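You operate a simulated robot arm through the tools that you are given. There is no shell and no other tool. Be economical: measure what you need, move in short steps, check, and stop when the job is done.

You run a simulated robot arm. Do the job below in one go: nothing can be reset, and whatever is moved stays where it is left.

JOB
Gauge the blue valve at the press: over +1.0 into the REWORK bin, otherwise into the DONE tray.
Fine: from the TO PRESS rack; a light touch of the plunger, the cap stays as it is; leave the swing plate out. Set down upright: what you pick out.

The check looks at the end state, three seconds after you hand in, the way a careful person would. Anything else that was tipped, shoved, dropped, spilled or broken makes it a failure. Lids that push on must go on centred and level and be pressed home; caps that screw on are set level and turned clockwise until they are tight.

ROBOT AND FRAMES
A 7-joint arm with a two-finger parallel gripper, fixed in place. Base frame: the origin is at the foot of the arm, x ahead of it, y to its left, z up; the work surface is at about z = 0. Readings come in mm, rad, newtons and seconds.
With the tool pointing down near the work surface it reaches from about 240 to 620 mm from the base axis. Its first joint turns from -1.152 to 1.152 rad. Payload 2.6 kg.
The TCP is the grasp point between the finger pads, 30 mm short of the fingertips. In the tool frame z runs along the fingers and y along their closing line. Largest opening 94 mm; finger width 28, thickness 10; the body of the gripper, 50 by 96 mm, starts 55 mm behind the TCP.
Orientation is that of the tool frame in the base frame, as [roll, pitch, yaw] about the fixed x, y, z axes, in that order (R = Rz(yaw) Ry(pitch) Rx(roll)). With the fingers straight down and closing along the base's y, the tool's x points along the base's -x, its y along +y and its z along -z.

CONTROLS
- The arm moves only by the tool move_arm. Its argument "targets" is a list of rows, each an object (a shift or turn left out is 0, a gripper value left out holds the last) with "travel": the shift along the tool's x, y, z in units of 50 mm (1.0 is 50 mm), a list of three; "delta_rot": the turn, a rotation vector about the tool's x, y, z in units of 6 degrees (1.0 is 6 degrees), a list of three; "fingers": the finger opening in mm, from 0 to 94. In form: [{"travel": [dx, dy, dz], "delta_rot": [rx, ry, rz], "fingers": fingers}, ...]. A call has 1 to 10 rows; each row shifts and turns the commanded pose from where the row before left it, along the tool's axes as they then stand. A call with a number of a shift or a turn outside -1 to 1 is refused whole. Each row takes 0.2 s and may step no farther than 50 mm and 0.15 rad from the row before; otherwise, or with a gripper value out of range, the whole call is refused. Where a pose cannot be reached the arm comes as near as it can. A force on the tool above 40 N (or 10 N above the force at the start of the call, whichever is more), or a blocked arm, ends the call early, and 0.2 s more pass. Each finger travels about 72 mm/s and halts on what it meets, pressing with about 30 N; the grip force reading is that of the motor and also rises with nothing between the fingers. The clock runs only during rows and for 0.2 s after the last one: add rows that do not move to give the fingers time. The reply holds the time, the measured pose of the TCP, the force on the tool along the base axes, the opening and the grip force, in the units named above and with some noise, with the torque about the TCP (base axes, N m) and any sound that the robot's microphone picked up.
- Cameras (640 x 400 px; columns grow to the right, rows downward): "scene" is fixed at [0.7, 411.7, 573]; the picture's right is [-0.97, -0.23, 0.00], its down [-0.11, 0.46, -0.88] and it looks along [0.20, -0.86, -0.48] (base axes); focal length 301 px, centre (320, 200). "wrist" rides on the gripper at [76, 14, -103] in the tool frame; the picture's right is [-0.18, 0.98, 0.00], its down [-0.75, -0.14, -0.64] and it looks along [-0.63, -0.12, 0.77] (tool axes); focal length 243 px, centre (320, 200). There is no depth. A picture from a camera that has moved, and an enlarged one, comes with that camera's place and axes in the base frame and with its lens.
- grab_frame(camera): a new picture of that camera. It takes no simulated time.
- zoom(camera, box): a new picture of the part [left, top, right, bottom] of that camera's present view, enlarged. It takes no simulated time.
- hand_in(): hands the job in; it is judged then, once.

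Work in short steps. Places have to be worked out from the pictures, the camera data and where the tool is seen: move nearer, look again, correct. Check each grasp and each placing, and mend what went wrong. You have 120 turns and 64 pictures in all, those below and enlarged ones among them. Open the gripper and draw the arm clear of the work before you hand the job in, unless the task says otherwise; then end with one line.

The tools are called after "Emit:" by a JSON object that holds its "name" and its "arguments". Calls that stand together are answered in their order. move_arm: Moves the arm, as the interface text tells. Its arguments: {"type":"object","properties":{"targets":{"type":"array"}},"required":["targets"]} The other tools are called the same way: grab_frame (camera) takes a picture; zoom (camera, box) takes an enlarged picture of a part of a camera's view; hand_in () hands the job in.

At the start:

```text
time: 0.0
tool_pos: [287.5, -71.0, 457.2]
orientation: [3.142, 0.003, 3.141]
force: [-0.3, -0.8, -0.3]
ft_torque: [0.0, 0.02, 0.03]
opening: 93.8
finger_force: 0.1
```

scene: 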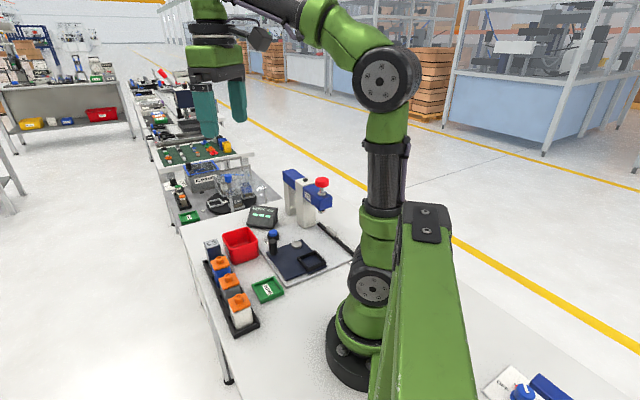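
wrist: 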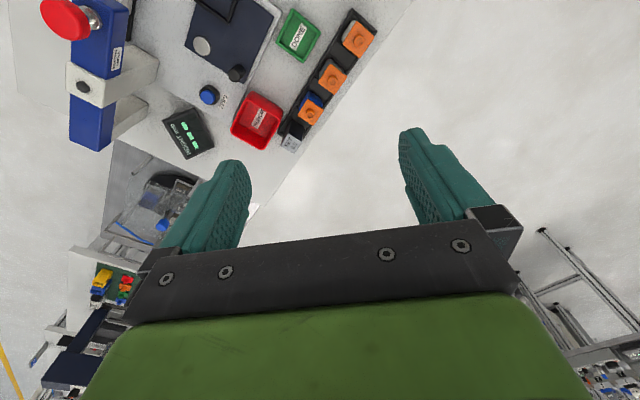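

I'll look closer at the bench from both cameras to identify the rack, press, bin and tray.

Emit:
{"name": "zoom", "arguments": {"camera": "scene", "box": [180, 160, 370, 340]}}

Emit:
{"name": "zoom", "arguments": {"camera": "wrist", "box": [30, 0, 400, 180]}}

```text
2.22 times, centred on (275, 250) of scene
camera zoom: at [0.7, 411.7, 573.0], right [-0.97, -0.23, 0.0], down [-0.11, 0.46, -0.88], along [0.2, -0.86, -0.48], focal length 669 px, centre (420, 89)
```

zoom: 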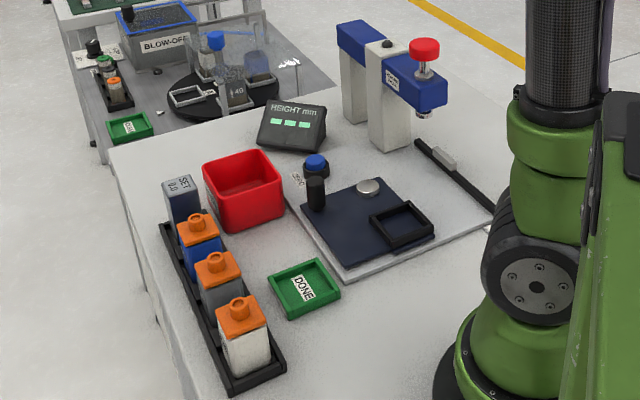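

```text
1.73 times, centred on (215, 90) of wrist
camera zoom: at [210.2, -58.1, 559.5], right [0.18, 0.98, 0.0], down [0.75, -0.14, 0.64], along [0.63, -0.12, -0.77], focal length 420 px, centre (502, 390)
```

zoom: 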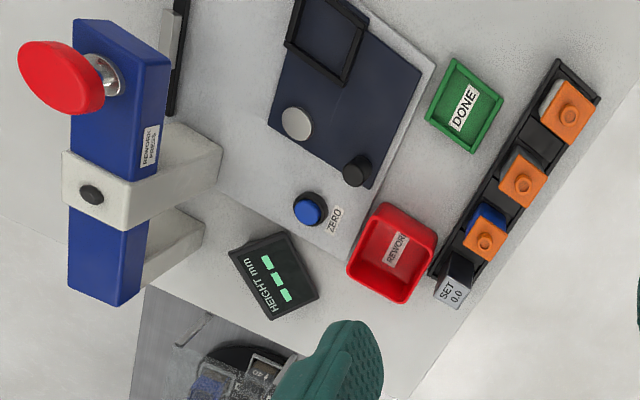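

The rack runs diagonally; the blue valve is near (382,-111), the bin near (400,-245), the DONE tray (259,-110), the nest (180,-228), the pivot (239,-291) and the press plunger (175,-361). I'll move over toward the press at height for a better look.

Emit:
{"name": "move_arm", "arguments": {"targets": [{"travel": [0, -0.8, 0.2]}, {"travel": [0, -0.8, 0.2]}, {"travel": [0, -0.8, 0.2]}, {}]}}

Emit:
{"name": "grab_frame", "arguments": {"camera": "wrist"}}

Emit:
{"name": "zoom", "arguments": {"camera": "scene", "box": [250, 160, 360, 290]}}

```text
time: 1.0
tool_pos: [288.2, -190.7, 427.6]
orientation: [3.141, 0.002, 3.142]
force: [-0.6, 0.3, -0.1]
ft_torque: [0.03, 0.0, 0.02]
opening: 93.7
finger_force: 0.1
```

```text
59 pictures are left
camera wrist: at [210.9, -178.6, 529.6], right [0.18, 0.98, 0.0], down [0.75, -0.14, 0.64], along [0.63, -0.12, -0.77], focal length 243 px, centre (320, 200)
```

wrist: 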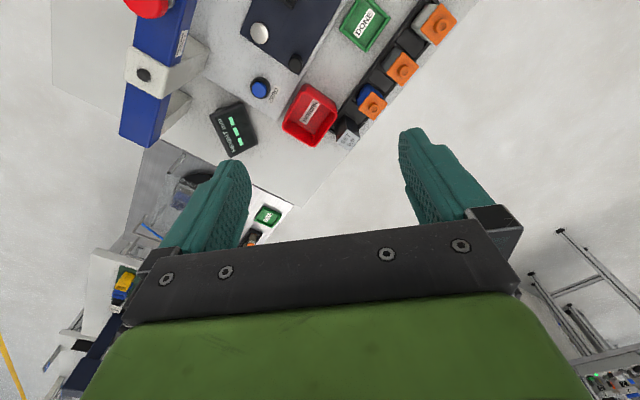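

```text
3.08 times, centred on (305, 225) of scene
camera zoom: at [0.8, 411.7, 573.0], right [-0.97, -0.23, 0.0], down [-0.11, 0.46, -0.88], along [0.2, -0.86, -0.48], focal length 927 px, centre (366, 123)
```

zoom: 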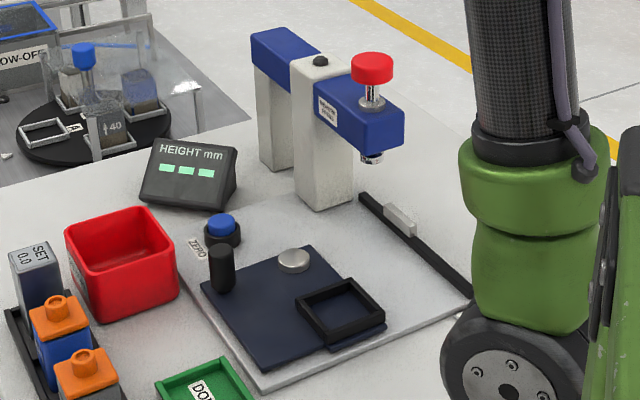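

The press's display shows dashes until it is gauging. I'll turn the wrist camera toward the press for a closer look.

Emit:
{"name": "move_arm", "arguments": {"targets": [{"delta_rot": [0, 0, 1]}, {"delta_rot": [0, 0, 1]}, {"delta_rot": [0, 0, 1]}, {"delta_rot": [0, 0, 1]}, {"delta_rot": [0, 0, 1]}, {"delta_rot": [0, 0, 1]}, {"delta_rot": [0, 0, 1]}, {"delta_rot": [0, 0, 1]}]}}

Emit:
{"name": "grab_frame", "arguments": {"camera": "wrist"}}

```text
time: 2.8
tool_pos: [286.3, -191.2, 427.2]
orientation: [3.14, 0.001, 2.302]
force: [-0.1, -0.3, -0.3]
ft_torque: [0.0, 0.0, -0.03]
opening: 94.2
finger_force: 0.1
```

```text
57 pictures are left
camera wrist: at [246.3, -126.3, 529.7], right [0.85, 0.52, 0.0], down [0.4, -0.66, 0.64], along [0.33, -0.55, -0.77], focal length 243 px, centre (320, 200)
```

wrist: 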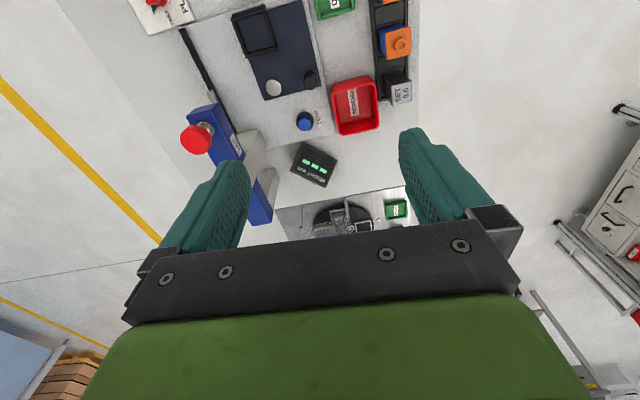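

I'll zoom in on the top part of this view for measurement.

Emit:
{"name": "zoom", "arguments": {"camera": "wrist", "box": [170, 0, 430, 162]}}

```text
2.46 times, centred on (300, 81) of wrist
camera zoom: at [246.3, -126.3, 529.7], right [0.85, 0.52, 0.0], down [0.4, -0.66, 0.64], along [0.33, -0.55, -0.77], focal length 597 px, centre (369, 493)
```

zoom: 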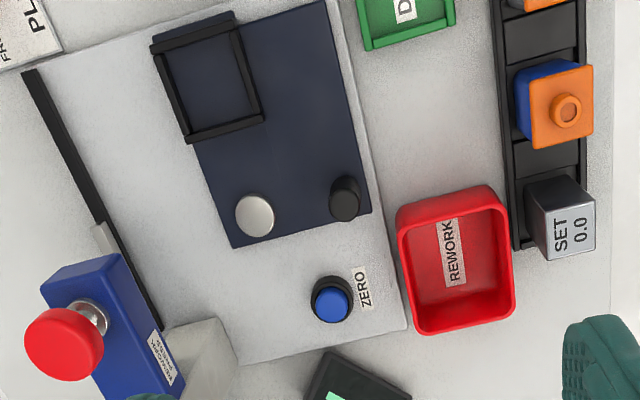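

Positions are now well estimated. A card beside the press at the view's edge may carry instructions, so I'll back up to read it.

Emit:
{"name": "move_arm", "arguments": {"targets": [{"travel": [0.7, -0.2, 0]}, {"travel": [0.7, -0.2, 0]}, {"travel": [0.5, 0, 0]}, {}]}}

Emit:
{"name": "grab_frame", "arguments": {"camera": "wrist"}}

```text
time: 3.8
tool_pos: [209.2, -134.2, 425.6]
orientation: [3.14, -0.001, 2.305]
force: [0.0, -1.0, -0.6]
ft_torque: [-0.04, -0.01, 0.0]
opening: 94.0
finger_force: 0.1
```

```text
55 pictures are left
camera wrist: at [167.5, -68.2, 529.5], right [0.85, 0.52, 0.0], down [0.4, -0.65, 0.64], along [0.33, -0.55, -0.77], focal length 243 px, centre (320, 200)
```

wrist: 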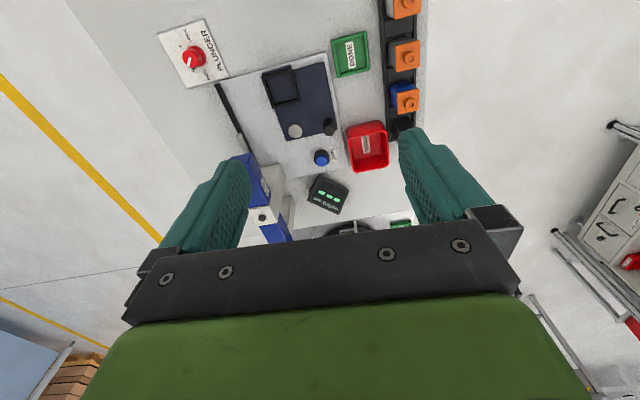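

A control card labelled PLUNGER with a red knob; I'll zoom on it, and on the rack.

Emit:
{"name": "zoom", "arguments": {"camera": "wrist", "box": [150, 10, 250, 110]}}

Emit:
{"name": "zoom", "arguments": {"camera": "wrist", "box": [210, 20, 430, 220]}}

Emit:
{"name": "zoom", "arguments": {"camera": "scene", "box": [470, 340, 600, 400]}}

```text
4.00 times, centred on (200, 60) of wrist
camera zoom: at [167.5, -68.2, 529.5], right [0.85, 0.52, 0.0], down [0.4, -0.65, 0.64], along [0.33, -0.55, -0.77], focal length 970 px, centre (800, 760)
```

zoom: 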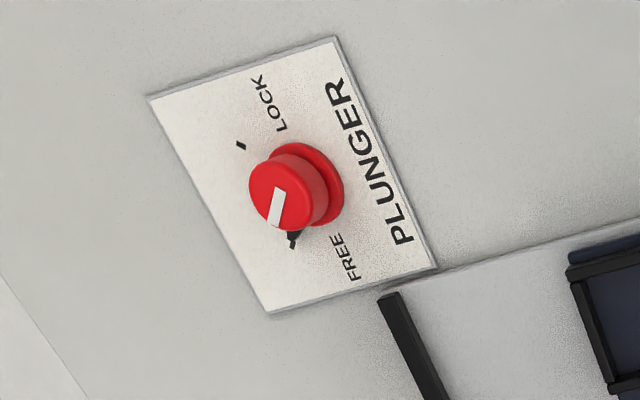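

```text
2.00 times, centred on (320, 120) of wrist
camera zoom: at [167.5, -68.2, 529.5], right [0.85, 0.52, 0.0], down [0.4, -0.65, 0.64], along [0.33, -0.55, -0.77], focal length 485 px, centre (320, 360)
```

zoom: 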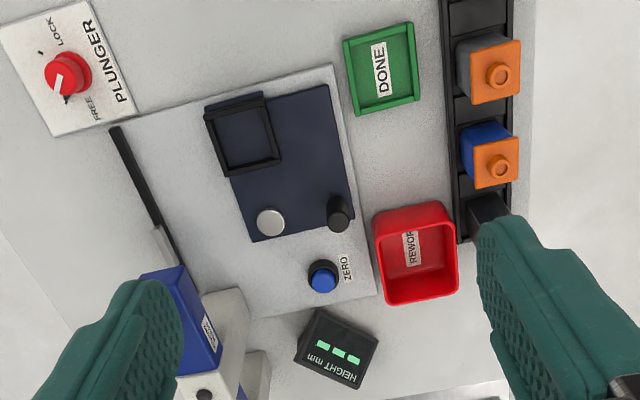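

```text
4.92 times, centred on (535, 370) of scene
camera zoom: at [0.7, 411.7, 573.0], right [-0.97, -0.23, 0.0], down [-0.11, 0.46, -0.88], along [0.2, -0.86, -0.48], focal length 1483 px, centre (-738, -637)
```

zoom: 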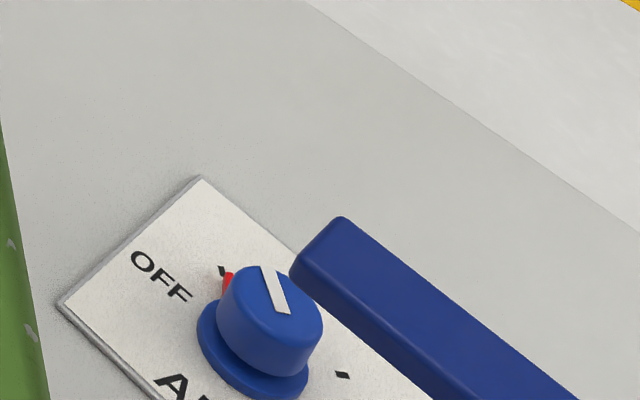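

The PLUNGER knob already points to FREE and needs no turning. Next I'll go over the SET block, squaring the wrist to the 45° rack, to measure it closely.

Emit:
{"name": "move_arm", "arguments": {"targets": [{"delta_rot": [0, 0, -0.5]}, {"travel": [-0.64, 0.55, 0.4]}, {"travel": [-0.64, 0.55, 0.4]}, {"travel": [-0.64, 0.55, 0.4]}, {"travel": [-0.64, 0.55, 0.4]}, {"travel": [-0.64, 0.55, 0.4]}, {"travel": [0, 0, 0.5]}, {}]}}

Emit:
{"name": "grab_frame", "arguments": {"camera": "wrist"}}

```text
time: 5.6
tool_pos: [418.6, -149.7, 303.6]
orientation: [3.14, 0.002, 2.355]
force: [0.4, 0.1, -0.1]
ft_torque: [0.01, 0.0, -0.03]
opening: 94.0
finger_force: 0.1
```

```text
51 pictures are left
camera wrist: at [375.5, -87.4, 404.1], right [0.83, 0.56, 0.0], down [0.43, -0.63, 0.64], along [0.36, -0.53, -0.77], focal length 243 px, centre (320, 200)
```

wrist: 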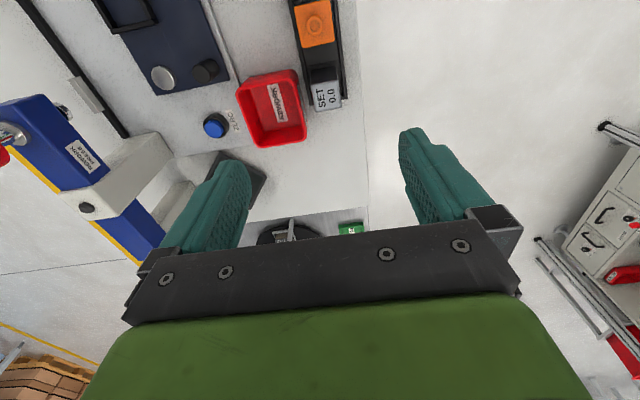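

I'll zoom in on SET and the neighbouring blue valve.

Emit:
{"name": "zoom", "arguments": {"camera": "wrist", "box": [230, 0, 370, 150]}}

Emit:
{"name": "zoom", "arguments": {"camera": "scene", "box": [195, 225, 295, 335]}}

```text
2.67 times, centred on (300, 75) of wrist
camera zoom: at [375.5, -87.4, 404.1], right [0.83, 0.56, 0.0], down [0.43, -0.63, 0.64], along [0.36, -0.53, -0.77], focal length 647 px, centre (373, 533)
```

zoom: 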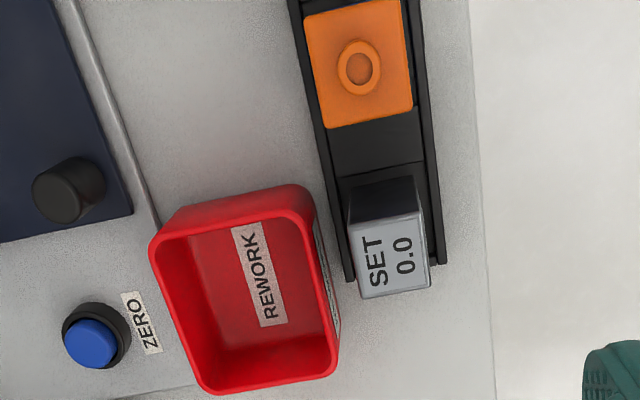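

```text
3.64 times, centred on (245, 280) of scene
camera zoom: at [0.8, 411.7, 573.0], right [-0.97, -0.23, 0.0], down [-0.11, 0.46, -0.88], along [0.2, -0.86, -0.48], focal length 1095 px, centre (593, -91)
```

zoom: 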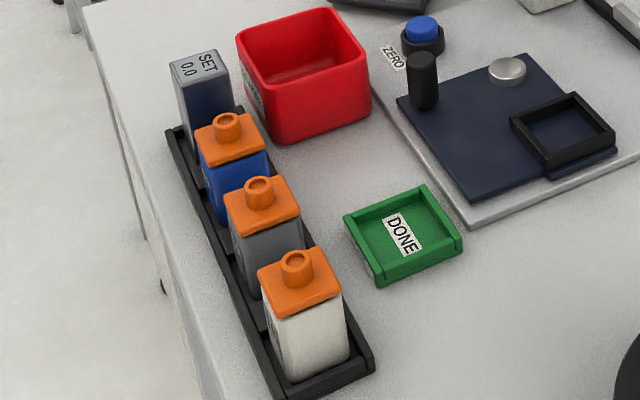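

SET stands in the end slot (top ≈ z 78 at (436,-165)), with the bin's rim (z ≈ 48) about 18 mm off. I'll approach from above for a high grip that keeps the fingertips above the rim, and check alignment first.

Emit:
{"name": "move_arm", "arguments": {"targets": [{"travel": [-0.47, 0.04, 0.6], "fingers": 66}, {"travel": [0, 0, 0.8]}, {"travel": [0, 0, 0.8]}, {"travel": [0, 0, 0.8]}, {}]}}

Emit:
{"name": "grab_frame", "arguments": {"camera": "wrist"}}

Emit:
{"name": "zoom", "arguments": {"camera": "scene", "box": [170, 190, 290, 290]}}

```text
time: 6.8
tool_pos: [437.1, -165.7, 152.3]
orientation: [3.14, 0.0, 2.356]
force: [0.0, -0.3, 0.5]
ft_torque: [0.0, 0.02, 0.02]
opening: 66.1
finger_force: 0.1
```

```text
48 pictures are left
camera wrist: at [393.5, -102.8, 254.4], right [0.83, 0.56, 0.0], down [0.43, -0.63, 0.64], along [0.36, -0.53, -0.77], focal length 243 px, centre (320, 200)
```

wrist: 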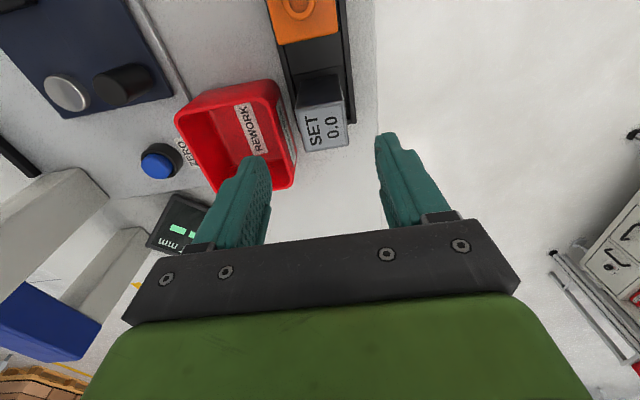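

```text
4.00 times, centred on (230, 240) of scene
camera zoom: at [0.8, 411.7, 573.0], right [-0.97, -0.23, 0.0], down [-0.11, 0.46, -0.88], along [0.2, -0.86, -0.48], focal length 1205 px, centre (680, 40)
```

zoom: 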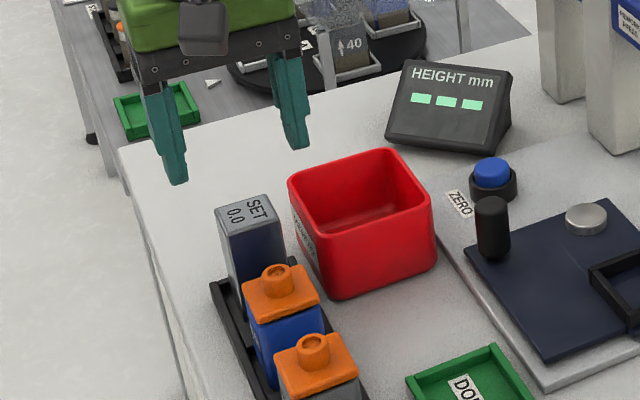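

SET lies centred between the fingers. I'll descend to TCP z ≈ 88 (tips above the bin rim) and close.

Emit:
{"name": "move_arm", "arguments": {"targets": [{"fingers": 56, "travel": [0, 0, 0.4]}, {"travel": [0, 0, 0.5]}, {"travel": [0, 0, 0.38]}, {}]}}

Emit:
{"name": "grab_frame", "arguments": {"camera": "wrist"}}

Emit:
{"name": "zoom", "arguments": {"camera": "scene", "box": [170, 190, 290, 290]}}

```text
time: 7.8
tool_pos: [438.8, -165.6, 91.7]
orientation: [3.139, 0.002, 2.352]
force: [-12.0, 8.5, 31.1]
ft_torque: [-0.47, 1.24, -0.54]
opening: 57.3
finger_force: 1.4
```

```text
46 pictures are left
camera wrist: at [393.8, -102.3, 192.6], right [0.83, 0.56, 0.0], down [0.43, -0.63, 0.64], along [0.36, -0.53, -0.77], focal length 243 px, centre (320, 200)
```

wrist: 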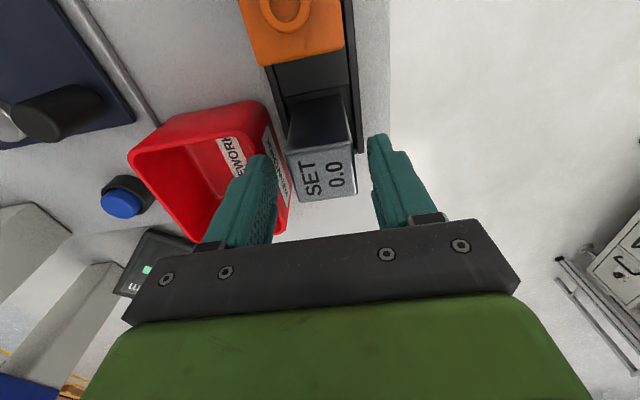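

```text
4.00 times, centred on (230, 240) of scene
camera zoom: at [0.6, 411.8, 572.9], right [-0.97, -0.23, 0.0], down [-0.11, 0.46, -0.88], along [0.2, -0.86, -0.48], focal length 1205 px, centre (680, 40)
```

zoom: 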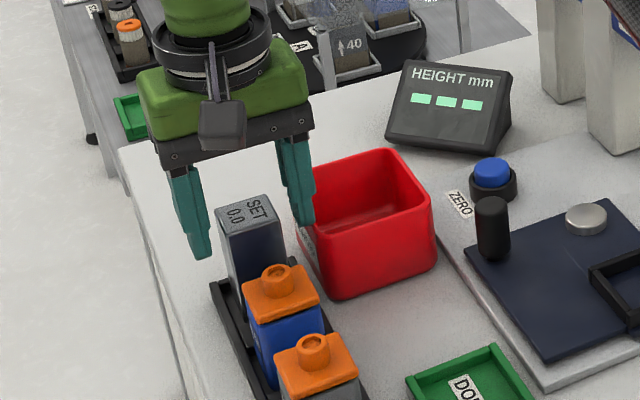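

The left finger touched the bin rim (31 N, tip at z ≈ 61), so the rim is higher than I thought. Backing straight up and checking that the bin has not moved.

Emit:
{"name": "move_arm", "arguments": {"targets": [{"travel": [0, 0, -0.4]}, {"travel": [0, 0, -0.8]}, {"travel": [0, 0, -0.8]}, {}]}}

Emit:
{"name": "zoom", "arguments": {"camera": "scene", "box": [170, 190, 290, 290]}}

```text
time: 8.8
tool_pos: [437.6, -166.3, 188.0]
orientation: [-3.141, 0.001, 2.356]
force: [0.1, 0.1, -0.3]
ft_torque: [-0.02, -0.01, -0.01]
opening: 56.2
finger_force: 0.0
```

```text
4.00 times, centred on (230, 240) of scene
camera zoom: at [0.7, 411.7, 573.0], right [-0.97, -0.23, 0.0], down [-0.11, 0.46, -0.88], along [0.2, -0.86, -0.48], focal length 1205 px, centre (680, 40)
```

zoom: 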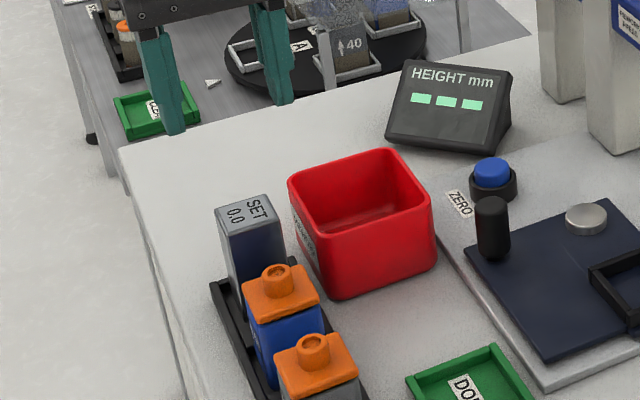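

The bin has not moved. I'll turn the wrist 90° so the fingers close along the rack instead, clear of the bin.

Emit:
{"name": "move_arm", "arguments": {"targets": [{"delta_rot": [0, 0, -1]}, {"delta_rot": [0, 0, -1]}, {"delta_rot": [0, 0, -1]}, {"delta_rot": [0, 0, -1]}, {"delta_rot": [0, 0, -1]}, {"delta_rot": [0, 0, -1]}, {"delta_rot": [0, 0, -1]}, {"delta_rot": [0, 0, -1]}, {"delta_rot": [0, 0, -1]}, {"delta_rot": [0, 0, -1]}]}}

Emit:
{"name": "move_arm", "arguments": {"targets": [{"delta_rot": [0, 0, -1]}, {"delta_rot": [0, 0, -1]}, {"delta_rot": [0, 0, -1]}, {"delta_rot": [0, 0, -1]}, {"delta_rot": [0, 0, -1]}, {"travel": [0, 0, 0.7]}, {}]}}

Emit:
{"name": "grab_frame", "arguments": {"camera": "wrist"}}

```text
time: 11.0
tool_pos: [436.9, -165.4, 188.5]
orientation: [-3.141, 0.002, -2.879]
force: [-0.5, 0.6, 0.5]
ft_torque: [-0.02, 0.05, 0.01]
opening: 56.1
finger_force: 0.2
```

```text
time: 12.6
tool_pos: [438.4, -164.2, 154.1]
orientation: [3.141, 0.001, -2.355]
force: [-0.2, -0.2, -0.6]
ft_torque: [0.02, 0.0, 0.0]
opening: 56.2
finger_force: 0.0
```

```text
43 pictures are left
camera wrist: at [373.2, -209.6, 254.9], right [-0.57, 0.82, 0.0], down [0.63, 0.43, 0.64], along [0.53, 0.36, -0.77], focal length 243 px, centre (320, 200)
```

wrist: 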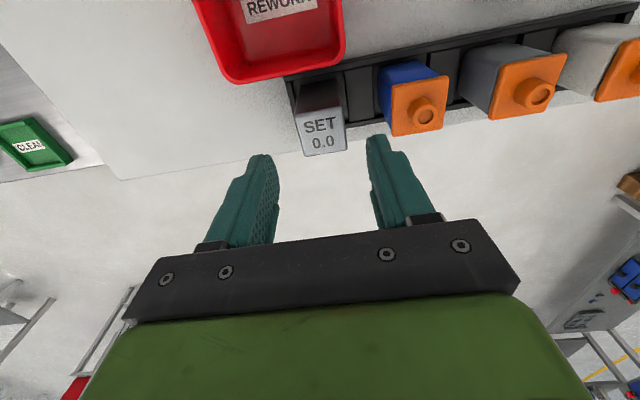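

SET is centred under the tool. Descending to TCP z ≈ 62 between SET and the blue valve.

Emit:
{"name": "move_arm", "arguments": {"targets": [{"travel": [0, 0, 0.6]}, {"travel": [0, 0, 0.6]}, {"travel": [0, 0, 0.4]}, {"travel": [0, 0, 0.24]}, {}]}}

Emit:
{"name": "grab_frame", "arguments": {"camera": "wrist"}}

```text
time: 13.8
tool_pos: [438.2, -164.5, 61.3]
orientation: [3.14, 0.001, -2.357]
force: [-0.5, -0.2, -1.3]
ft_torque: [-0.01, -0.01, 0.05]
opening: 56.1
finger_force: 0.0
```

```text
42 pictures are left
camera wrist: at [372.8, -210.6, 163.7], right [-0.56, 0.83, 0.0], down [0.63, 0.43, 0.64], along [0.53, 0.36, -0.77], focal length 243 px, centre (320, 200)
```

wrist: 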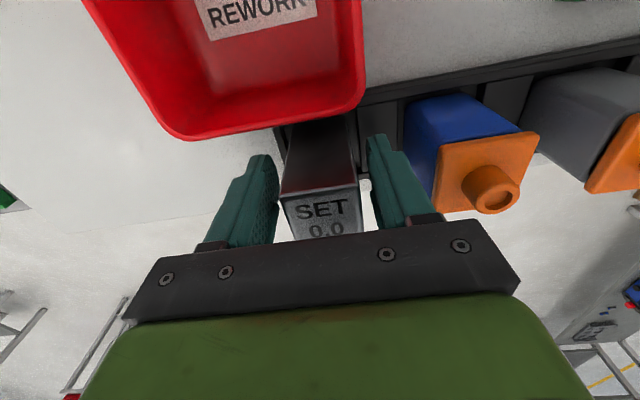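

No contact, SET sits between the fingers. Closing gently.

Emit:
{"name": "move_arm", "arguments": {"targets": [{"fingers": 44}, {"fingers": 36}, {"fingers": 28}, {}, {}]}}

```text
time: 15.0
tool_pos: [436.4, -165.8, 60.6]
orientation: [-3.14, 0.001, -2.357]
force: [0.1, 0.8, 0.6]
ft_torque: [0.03, 0.0, -0.02]
opening: 40.3
finger_force: 29.8
```

SET is gripped (40 mm wide). Lifting it straight up.

Emit:
{"name": "move_arm", "arguments": {"targets": [{"travel": [0, 0, -0.4]}, {"travel": [0, 0, -0.8]}, {"travel": [0, 0, -1]}, {}]}}

Emit:
{"name": "zoom", "arguments": {"camera": "scene", "box": [170, 170, 370, 330]}}

```text
time: 16.0
tool_pos: [435.8, -165.3, 171.7]
orientation: [3.141, 0.001, -2.357]
force: [0.1, 0.2, -2.8]
ft_torque: [-0.03, 0.07, 0.0]
opening: 40.1
finger_force: 30.0
```

```text
2.50 times, centred on (270, 250) of scene
camera zoom: at [0.8, 411.7, 573.0], right [-0.97, -0.23, 0.0], down [-0.11, 0.46, -0.88], along [0.2, -0.86, -0.48], focal length 753 px, centre (445, 75)
```

zoom: 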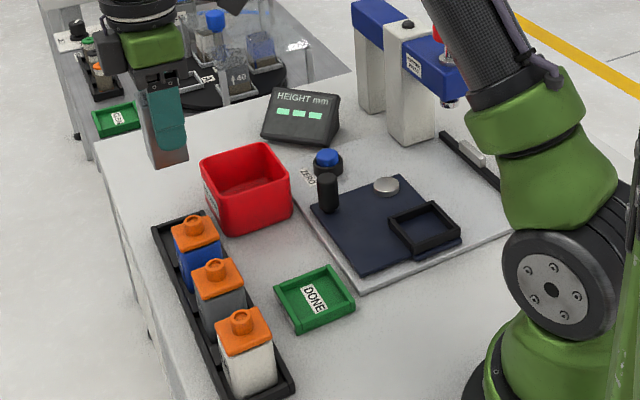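

SET lifted cleanly. Carrying it over the nest, estimated at (171,-224).

Emit:
{"name": "move_arm", "arguments": {"targets": [{"travel": [0.76, 0.49, 0]}, {"travel": [0.76, 0.49, 0]}, {"travel": [0.76, 0.49, 0]}, {"travel": [0.76, 0.49, 0]}, {"travel": [0.76, 0.49, 0]}, {"travel": [0.76, 0.49, 0]}, {}]}}

Emit:
{"name": "grab_frame", "arguments": {"camera": "wrist"}}

Emit:
{"name": "zoom", "arguments": {"camera": "scene", "box": [220, 140, 380, 300]}}

```text
time: 17.6
tool_pos: [172.2, -223.3, 170.9]
orientation: [-3.14, 0.002, -2.356]
force: [0.9, 0.5, -2.3]
ft_torque: [-0.02, 0.0, -0.02]
opening: 40.2
finger_force: 30.2
```

```text
40 pictures are left
camera wrist: at [107.4, -267.6, 273.0], right [-0.57, 0.82, 0.0], down [0.63, 0.43, 0.64], along [0.53, 0.36, -0.77], focal length 243 px, centre (320, 200)
```

wrist: 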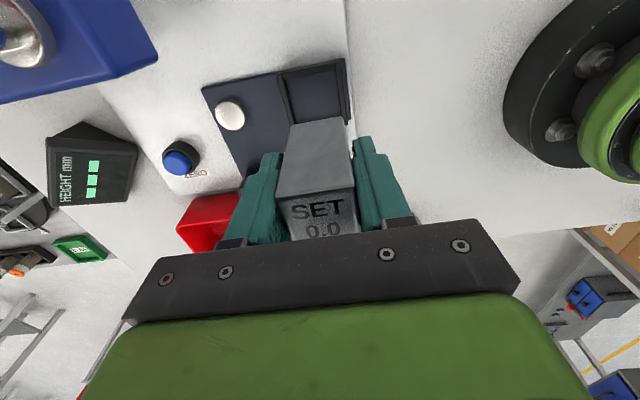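

```text
2.50 times, centred on (300, 220) of scene
camera zoom: at [0.7, 411.7, 573.0], right [-0.97, -0.23, 0.0], down [-0.11, 0.46, -0.88], along [0.2, -0.86, -0.48], focal length 753 px, centre (370, 150)
```

zoom: 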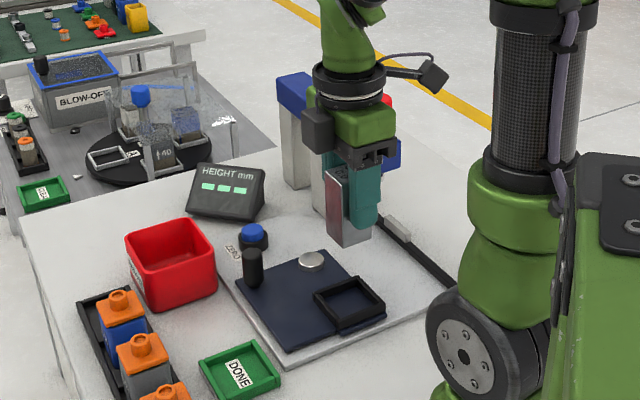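

Reached comfortably. I'll lower until the block's foot is just above the nest and verify alignment.

Emit:
{"name": "move_arm", "arguments": {"targets": [{"travel": [0, 0, 0.7]}, {"travel": [0, 0, 0.7]}, {}]}}

Emit:
{"name": "zoom", "arguments": {"camera": "wrist", "box": [190, 20, 430, 240]}}

Emit:
{"name": "zoom", "arguments": {"camera": "scene", "box": [270, 190, 350, 260]}}

```text
time: 18.4
tool_pos: [173.2, -223.3, 100.3]
orientation: [-3.14, 0.0, -2.356]
force: [-0.3, -0.8, -2.9]
ft_torque: [-0.05, 0.02, 0.02]
opening: 40.3
finger_force: 30.0
```

```text
1.82 times, centred on (310, 130) of wrist
camera zoom: at [107.7, -267.4, 202.6], right [-0.56, 0.83, 0.0], down [0.63, 0.43, 0.64], along [0.53, 0.36, -0.77], focal length 441 px, centre (338, 327)
```

zoom: 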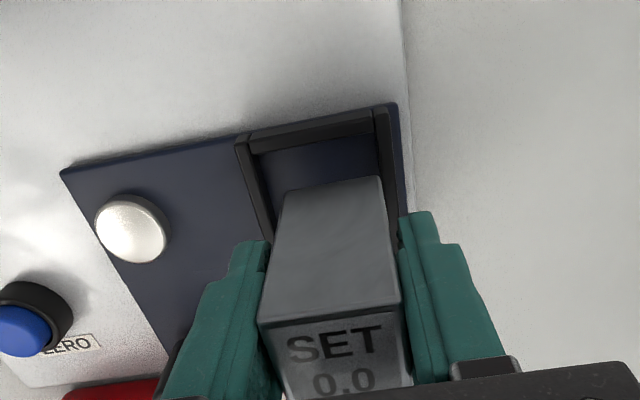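

```text
5.71 times, centred on (310, 225) of scene
camera zoom: at [0.8, 411.7, 573.0], right [-0.97, -0.23, 0.0], down [-0.11, 0.46, -0.88], along [0.2, -0.86, -0.48], focal length 1721 px, centre (377, 57)
```

zoom: 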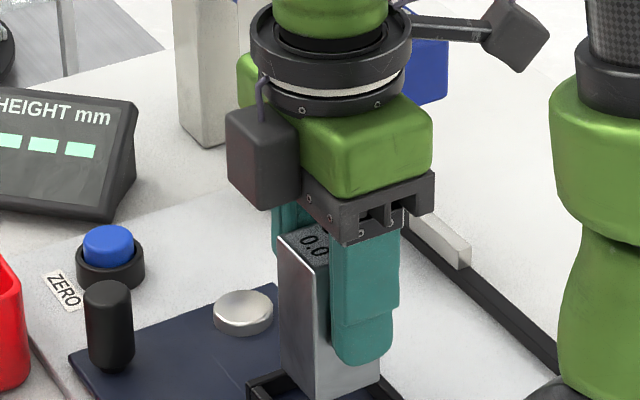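

The block seems a few mm off along the closing line; zooming for a precise look.

Emit:
{"name": "zoom", "arguments": {"camera": "wrist", "box": [270, 60, 350, 130]}}

```text
5.71 times, centred on (310, 95) of wrist
camera zoom: at [107.7, -267.4, 202.6], right [-0.56, 0.83, 0.0], down [0.63, 0.43, 0.64], along [0.53, 0.36, -0.77], focal length 1386 px, centre (377, 800)
```

zoom: 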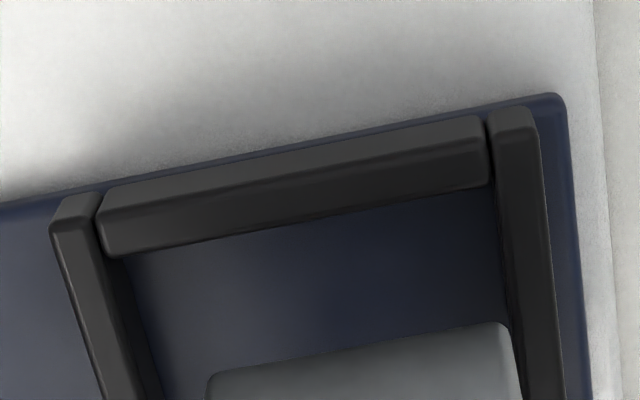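

Compared directly, the block must shift about 5 mm toward tool −y; the other axis is fine. I'll shift and lower a bit, then recheck.

Emit:
{"name": "move_arm", "arguments": {"targets": [{"travel": [0, -0.1, 0]}, {"travel": [0, 0, 0.3]}, {}]}}

Emit:
{"name": "zoom", "arguments": {"camera": "wrist", "box": [270, 60, 370, 150]}}

Emit:
{"name": "zoom", "arguments": {"camera": "scene", "box": [280, 210, 350, 270]}}

```text
time: 19.2
tool_pos: [176.4, -225.5, 85.7]
orientation: [-3.141, 0.003, -2.357]
force: [0.2, -0.2, -2.8]
ft_torque: [-0.01, 0.01, 0.02]
opening: 40.2
finger_force: 30.2
```

```text
4.44 times, centred on (320, 105) of wrist
camera zoom: at [111.8, -270.8, 187.9], right [-0.56, 0.83, 0.0], down [0.63, 0.43, 0.64], along [0.53, 0.36, -0.77], focal length 1078 px, centre (320, 622)
```

zoom: 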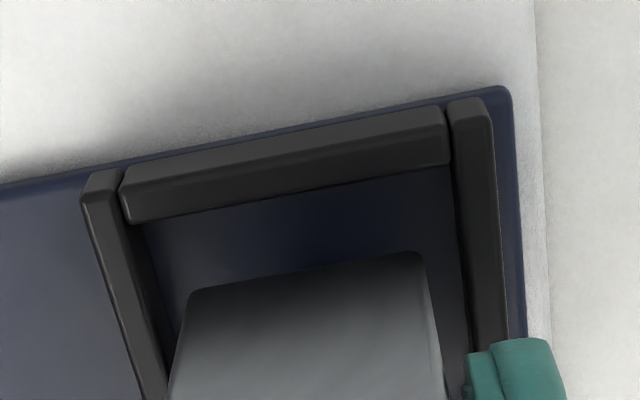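

```text
6.67 times, centred on (315, 240) of scene
camera zoom: at [0.8, 411.7, 573.0], right [-0.97, -0.23, 0.0], down [-0.11, 0.46, -0.88], along [0.2, -0.86, -0.48], focal length 2008 px, centre (353, -67)
```

zoom: 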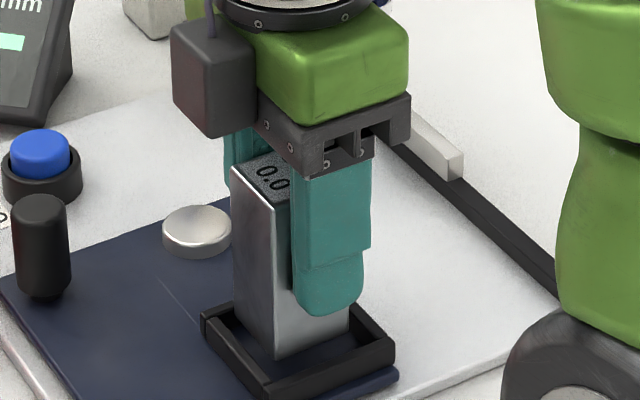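

Block is well centred over the nest opening. Lowering in small steps.

Emit:
{"name": "move_arm", "arguments": {"targets": [{"travel": [0, 0, 0.1]}, {"travel": [0, 0, 0.1]}, {"travel": [0, 0, 0.06]}, {}]}}

```text
time: 20.2
tool_pos: [176.2, -225.6, 72.6]
orientation: [3.14, 0.002, -2.356]
force: [0.2, -0.7, -3.4]
ft_torque: [0.0, -0.01, 0.03]
opening: 40.2
finger_force: 29.7
```

Emit:
{"name": "zoom", "arguments": {"camera": "scene", "box": [280, 210, 350, 270]}}

Emit:
{"name": "move_arm", "arguments": {"targets": [{"travel": [0, 0, 0.04]}, {"travel": [0, 0, 0.04]}, {}]}}

```text
6.67 times, centred on (315, 240) of scene
camera zoom: at [0.8, 411.7, 573.0], right [-0.97, -0.23, 0.0], down [-0.11, 0.46, -0.88], along [0.2, -0.86, -0.48], focal length 2008 px, centre (353, -67)
```

zoom: 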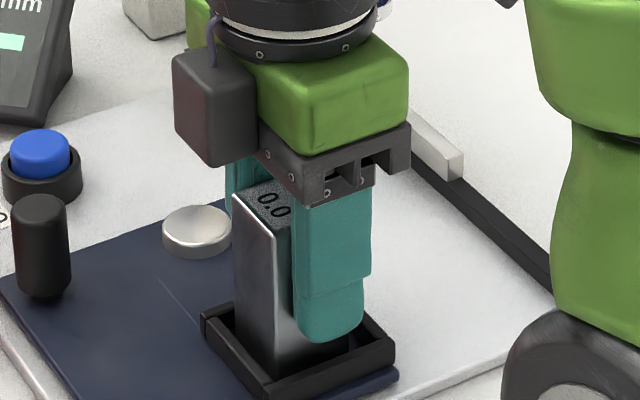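

```text
time: 21.0
tool_pos: [176.5, -227.0, 70.3]
orientation: [-3.138, 0.003, -2.356]
force: [-4.7, 3.2, 26.9]
ft_torque: [0.13, 0.06, -0.04]
opening: 40.4
finger_force: 29.9
```

Contact at TCP z ≈ 70 with the block inside the frame: seated. I relieve the push, release, and lift clear.

Emit:
{"name": "move_arm", "arguments": {"targets": [{"travel": [0, 0, -0.04]}, {"fingers": 50}, {"fingers": 64}, {}]}}

Emit:
{"name": "move_arm", "arguments": {"targets": [{"travel": [0, 0, -0.6]}, {"travel": [0, 0, -1]}, {"travel": [0, 0, -1]}, {}]}}

Emit:
{"name": "zoom", "arguments": {"camera": "scene", "box": [240, 150, 370, 270]}}

Emit:
{"name": "grab_frame", "arguments": {"camera": "wrist"}}

```text
time: 22.0
tool_pos: [175.7, -226.7, 71.2]
orientation: [-3.141, 0.002, -2.356]
force: [0.5, 0.4, 0.2]
ft_torque: [-0.01, -0.04, -0.03]
opening: 64.0
finger_force: 0.1
```

```text
time: 23.0
tool_pos: [175.3, -226.2, 202.1]
orientation: [3.142, 0.0, -2.355]
force: [-0.5, 0.5, 0.1]
ft_torque: [-0.01, 0.02, -0.01]
opening: 64.1
finger_force: 0.0
```

```text
3.33 times, centred on (305, 210) of scene
camera zoom: at [0.7, 411.7, 573.0], right [-0.97, -0.23, 0.0], down [-0.11, 0.46, -0.88], along [0.2, -0.86, -0.48], focal length 1004 px, centre (370, 167)
```

zoom: 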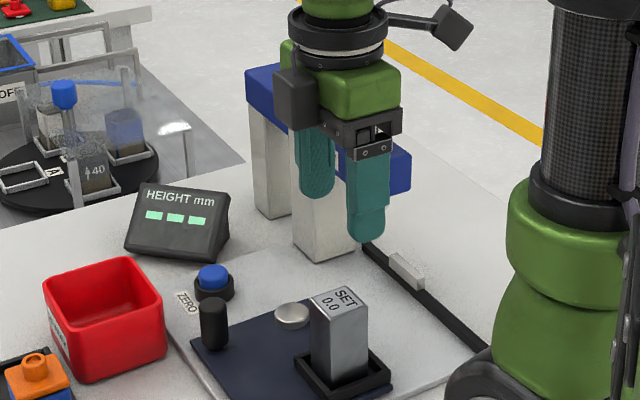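

```text
31 pictures are left
camera wrist: at [111.0, -271.2, 303.6], right [-0.57, 0.82, 0.0], down [0.63, 0.43, 0.64], along [0.53, 0.36, -0.77], focal length 243 px, centre (320, 200)
```

wrist: 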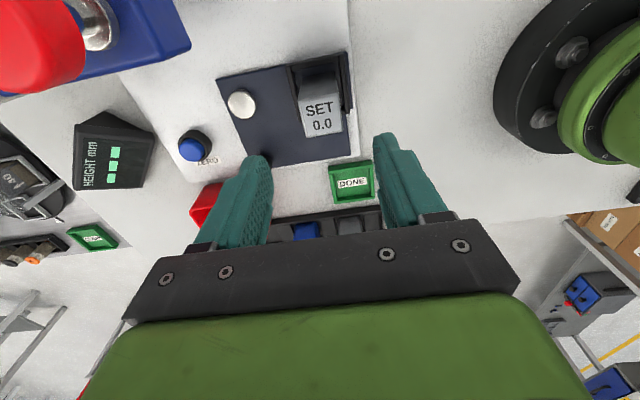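

SET is seated upright in the nest. Now the swing plate: I go above its black handle (≈(291,-237)) and turn the wrist back to 135°, so it can follow the handle's arc to 225°.

Emit:
{"name": "move_arm", "arguments": {"targets": [{"travel": [-0.49, -0.593, 0]}, {"travel": [-0.49, -0.593, 0]}, {"travel": [-0.49, -0.593, 0]}, {"delta_rot": [0, 0, 1]}, {"delta_rot": [0, 0, 1]}, {"delta_rot": [0, 0, 1]}, {"delta_rot": [0, 0, 1]}, {"delta_rot": [0, 0, 1]}, {"delta_rot": [0, 0, 1]}, {"delta_rot": [0, 0, 1]}]}}

Emit:
{"name": "move_arm", "arguments": {"targets": [{"delta_rot": [0, 0, 1]}, {"delta_rot": [0, 0, 1]}, {"delta_rot": [0, 0, 1]}, {"delta_rot": [0, 0, 1]}, {"delta_rot": [0, 0, 1]}, {"delta_rot": [0, 0, 1]}, {"delta_rot": [0, 0, 1]}, {"delta_rot": [0, 0, 1]}, {}]}}

Emit:
{"name": "grab_frame", "arguments": {"camera": "wrist"}}

```text
time: 25.2
tool_pos: [291.3, -236.6, 202.0]
orientation: [-3.141, 0.002, -3.09]
force: [-0.6, 0.3, 0.8]
ft_torque: [0.02, -0.02, 0.05]
opening: 63.8
finger_force: 0.0
```

```text
time: 27.2
tool_pos: [289.9, -237.5, 201.2]
orientation: [3.14, 0.0, 2.355]
force: [0.3, 1.0, -0.5]
ft_torque: [-0.01, 0.0, 0.0]
opening: 64.1
finger_force: 0.1
```

```text
30 pictures are left
camera wrist: at [246.0, -174.0, 303.5], right [0.83, 0.56, 0.0], down [0.43, -0.63, 0.64], along [0.36, -0.53, -0.77], focal length 243 px, centre (320, 200)
```

wrist: 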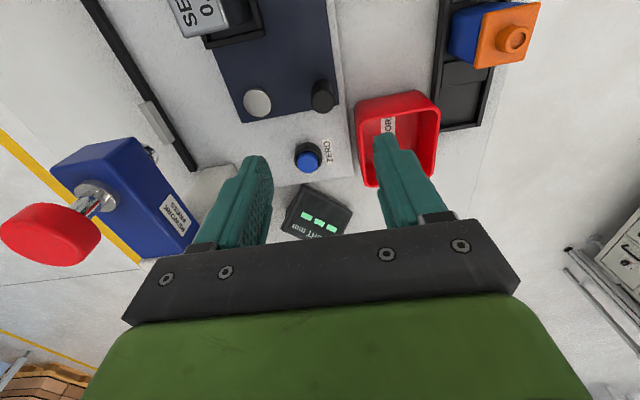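

The handle is at about (292,-235) and the pivot at (239,-291). Aligning and descending over the handle with a narrow opening.

Emit:
{"name": "move_arm", "arguments": {"targets": [{"travel": [0, 0.07, 0.5], "delta_rot": [0, 0, -0.67], "fingers": 44}, {"travel": [0, 0, 0.9]}, {"travel": [0, 0, 0.6]}, {}]}}

Emit:
{"name": "zoom", "arguments": {"camera": "wrist", "box": [190, 50, 450, 260]}}

```text
time: 28.2
tool_pos: [292.1, -235.2, 100.2]
orientation: [3.141, 0.002, 2.425]
force: [-0.3, 0.5, -0.7]
ft_torque: [0.0, 0.02, 0.0]
opening: 44.1
finger_force: 0.0
```

```text
1.90 times, centred on (320, 155) of wrist
camera zoom: at [244.0, -174.5, 202.8], right [0.78, 0.62, 0.0], down [0.48, -0.6, 0.64], along [0.4, -0.5, -0.77], focal length 462 px, centre (320, 286)
```

zoom: 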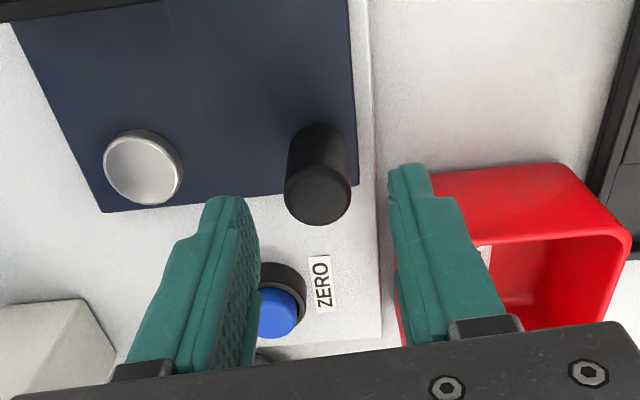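

Handle is centred between the fingers. Descend and grip it.

Emit:
{"name": "move_arm", "arguments": {"targets": [{"travel": [0, 0, 0.5]}, {"travel": [0, 0, 0.46]}, {"fingers": 30}, {"fingers": 14}, {}, {}]}}

```text
time: 29.6
tool_pos: [292.2, -235.7, 54.0]
orientation: [3.14, 0.001, 2.426]
force: [-6.7, -9.4, -6.6]
ft_torque: [0.05, -1.17, 0.06]
opening: 23.8
finger_force: 44.6
```

Handle gripped (≈ 24 mm). Trying the first 18° of the swing.

Emit:
{"name": "move_arm", "arguments": {"targets": [{"travel": [0.157, 0, 0], "delta_rot": [0, 0, -1]}, {"travel": [0.157, 0, 0], "delta_rot": [0, 0, -1]}, {"travel": [0.157, 0, 0], "delta_rot": [0, 0, -1]}, {}]}}

```text
time: 30.6
tool_pos: [272.4, -221.8, 53.8]
orientation: [-3.141, -0.001, 2.739]
force: [-9.3, -18.4, -10.8]
ft_torque: [0.81, 0.09, -0.04]
opening: 23.8
finger_force: 44.5
```

The tool follows the arc with a modest radial pull; I correct slightly inward and continue.

Emit:
{"name": "move_arm", "arguments": {"targets": [{"travel": [0.157, -0.02, 0], "delta_rot": [0, 0, -1]}, {"travel": [0.156, -0.01, 0], "delta_rot": [0, 0, -1]}, {"travel": [0.156, 0, 0], "delta_rot": [0, 0, -1]}, {"travel": [0.156, 0, 0], "delta_rot": [0, 0, -1]}, {}]}}

Emit:
{"name": "zoom", "arguments": {"camera": "scene", "box": [240, 150, 370, 270]}}

```text
time: 31.8
tool_pos: [243.6, -214.6, 53.4]
orientation: [3.14, -0.001, -3.121]
force: [-1.0, -10.0, -19.6]
ft_torque: [-0.86, 0.37, -0.04]
opening: 23.6
finger_force: 45.5
```

```text
3.33 times, centred on (305, 210) of scene
camera zoom: at [0.8, 411.7, 573.0], right [-0.97, -0.23, 0.0], down [-0.11, 0.46, -0.88], along [0.2, -0.86, -0.48], focal length 1004 px, centre (370, 167)
```

zoom: 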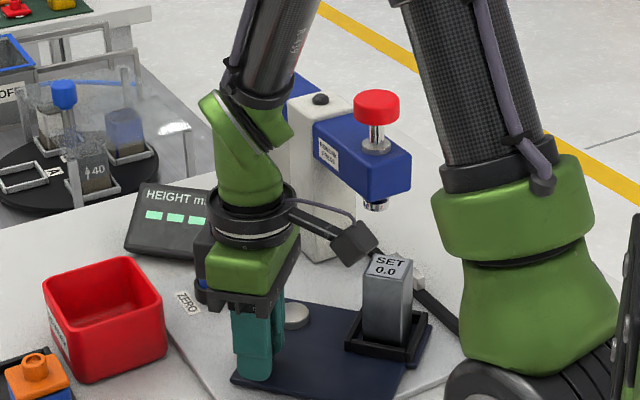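

The plate swings along with SET upright. Continuing.

Emit:
{"name": "move_arm", "arguments": {"targets": [{"travel": [0.156, -0.01, 0.015], "delta_rot": [0, 0, -1]}, {"travel": [0.156, 0, 0.005], "delta_rot": [0, 0, -1]}, {"travel": [0.156, 0, 0], "delta_rot": [0, 0, -1]}, {"travel": [0.156, 0, 0], "delta_rot": [0, 0, -1]}, {}]}}

```text
time: 33.2
tool_pos: [212.6, -219.8, 52.3]
orientation: [-3.141, 0.002, -2.703]
force: [1.3, -0.8, 2.9]
ft_torque: [0.62, 0.39, 0.13]
opening: 23.5
finger_force: 45.2
stopped in row 5: the force on the tool passed its limit at 40 N (the readings are from after the stop); the commanded pose is now the measured one
```

A force spike stopped the call at about 64° of swing; looking for its cause.

Emit:
{"name": "zoom", "arguments": {"camera": "scene", "box": [250, 150, 370, 270]}}

Emit:
{"name": "grab_frame", "arguments": {"camera": "wrist"}}

```text
3.33 times, centred on (310, 210) of scene
camera zoom: at [0.8, 411.7, 573.0], right [-0.97, -0.23, 0.0], down [-0.11, 0.46, -0.88], along [0.2, -0.86, -0.48], focal length 1004 px, centre (353, 167)
```

zoom: 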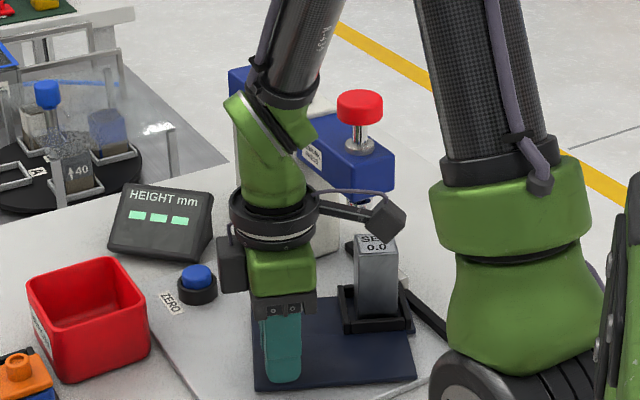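

```text
26 pictures are left
camera wrist: at [137.9, -240.5, 154.8], right [-0.25, 0.97, 0.0], down [0.74, 0.19, 0.64], along [0.62, 0.16, -0.77], focal length 243 px, centre (320, 200)
```

wrist: 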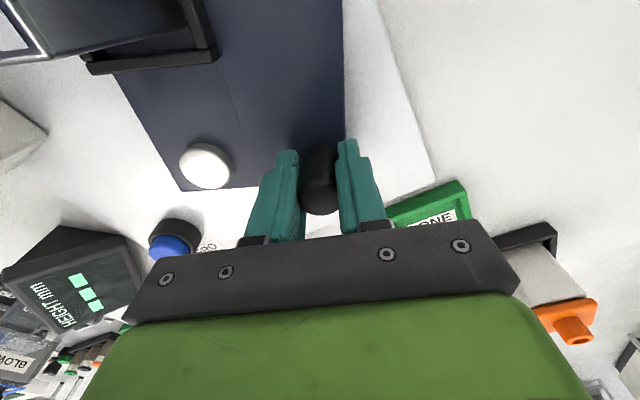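

No collision visible; the handle is still well held and the plate needs about 25° more. Continuing in smaller steps.

Emit:
{"name": "move_arm", "arguments": {"targets": [{"travel": [0.078, 0, 0], "delta_rot": [0, 0, -0.5]}, {"travel": [0.078, 0, 0], "delta_rot": [0, 0, -0.5]}, {}]}}

```text
time: 34.0
tool_pos: [206.5, -223.6, 54.0]
orientation: [-3.141, 0.001, -2.595]
force: [-3.8, 5.8, 2.1]
ft_torque: [-0.35, -0.68, 0.0]
opening: 23.6
finger_force: 44.7
```

Emit:
{"name": "move_arm", "arguments": {"targets": [{"travel": [0.078, -0.01, 0], "delta_rot": [0, 0, -0.5]}, {"travel": [0.078, -0.005, 0], "delta_rot": [0, 0, -0.5]}, {"travel": [0.078, 0, 0], "delta_rot": [0, 0, -0.5]}, {"travel": [0.078, 0, 0], "delta_rot": [0, 0, -0.5]}, {}]}}

```text
time: 35.2
tool_pos: [193.2, -230.3, 53.7]
orientation: [3.139, 0.003, -2.389]
force: [-13.7, 22.8, 18.5]
ft_torque: [-0.51, -0.52, 0.28]
opening: 23.7
finger_force: 44.7
```

Emit:
{"name": "move_arm", "arguments": {"targets": [{"travel": [0.06, 0.025, 0], "delta_rot": [0, 0, -0.4]}, {"travel": [0.078, 0.005, 0], "delta_rot": [0, 0, -0.5]}, {}]}}

Emit:
{"name": "zoom", "arguments": {"camera": "scene", "box": [260, 150, 370, 260]}}

```text
time: 36.0
tool_pos: [187.6, -237.9, 53.8]
orientation: [3.141, 0.004, -2.295]
force: [-13.3, 18.3, 15.3]
ft_torque: [0.16, -0.96, 0.31]
opening: 23.7
finger_force: 45.2
```

```text
3.64 times, centred on (315, 205) of scene
camera zoom: at [0.7, 411.8, 572.9], right [-0.97, -0.23, 0.0], down [-0.11, 0.46, -0.88], along [0.2, -0.86, -0.48], focal length 1095 px, centre (338, 182)
```

zoom: 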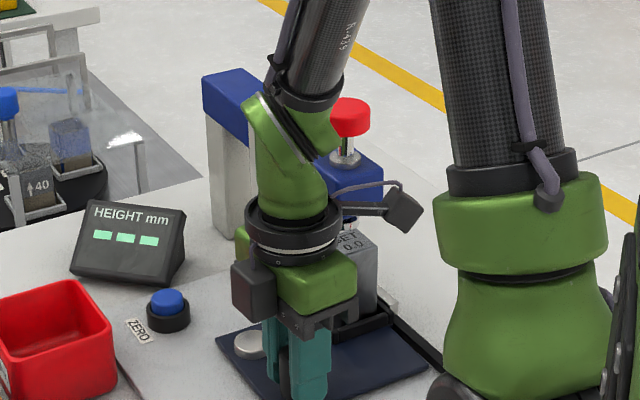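

Swing is about 88°. I'll go on a few degrees gently to find the stop.

Emit:
{"name": "move_arm", "arguments": {"targets": [{"travel": [0.04, 0.03, 0], "delta_rot": [0, 0, -0.3]}, {"travel": [0.05, 0.01, 0], "delta_rot": [0, 0, -0.3]}, {}]}}

```text
time: 36.8
tool_pos: [186.4, -238.3, 51.8]
orientation: [-3.138, 0.004, -2.224]
force: [20.0, 15.1, -6.2]
ft_torque: [0.89, 0.58, 0.13]
opening: 23.3
finger_force: 45.1
```

Tangential resistance of 25 N: the plate is at its stop. I ease off, release and rise; keeping clear of the press head.

Emit:
{"name": "move_arm", "arguments": {"targets": [{"travel": [-0.03, 0, 0]}, {"fingers": 36}, {"fingers": 46}, {"travel": [0, 0, -0.4]}, {"travel": [0, 0, -0.8]}, {"travel": [0, 0, -0.8]}, {"travel": [0, 0, -0.8]}, {}]}}

Emit:
{"name": "grab_frame", "arguments": {"camera": "wrist"}}

Emit:
{"name": "zoom", "arguments": {"camera": "scene", "box": [260, 150, 370, 260]}}

```text
time: 38.6
tool_pos: [184.1, -238.0, 194.1]
orientation: [-3.141, 0.002, -2.231]
force: [0.5, -0.1, -0.4]
ft_torque: [-0.01, 0.03, -0.02]
opening: 46.0
finger_force: 0.1
```

```text
24 pictures are left
camera wrist: at [126.2, -290.6, 294.8], right [-0.66, 0.75, 0.0], down [0.57, 0.51, 0.64], along [0.48, 0.43, -0.77], focal length 243 px, centre (320, 200)
```

wrist: 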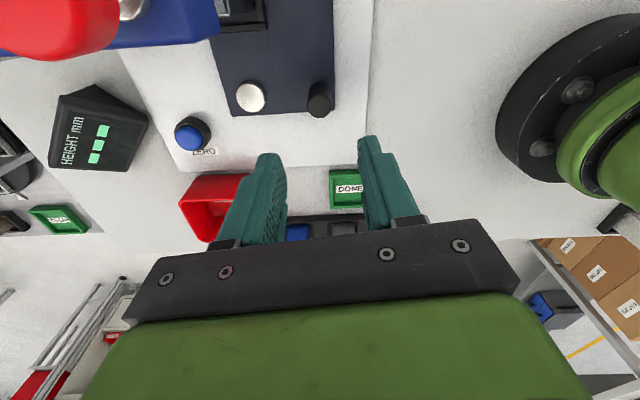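

```text
3.64 times, centred on (315, 205) of scene
camera zoom: at [0.7, 411.7, 573.0], right [-0.97, -0.23, 0.0], down [-0.11, 0.46, -0.88], along [0.2, -0.86, -0.48], focal length 1095 px, centre (338, 182)
```

zoom: 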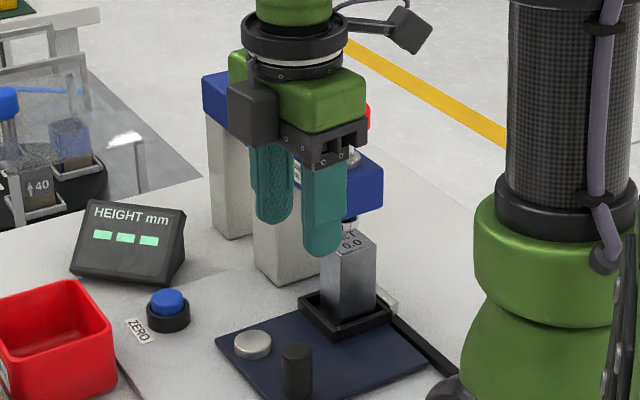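

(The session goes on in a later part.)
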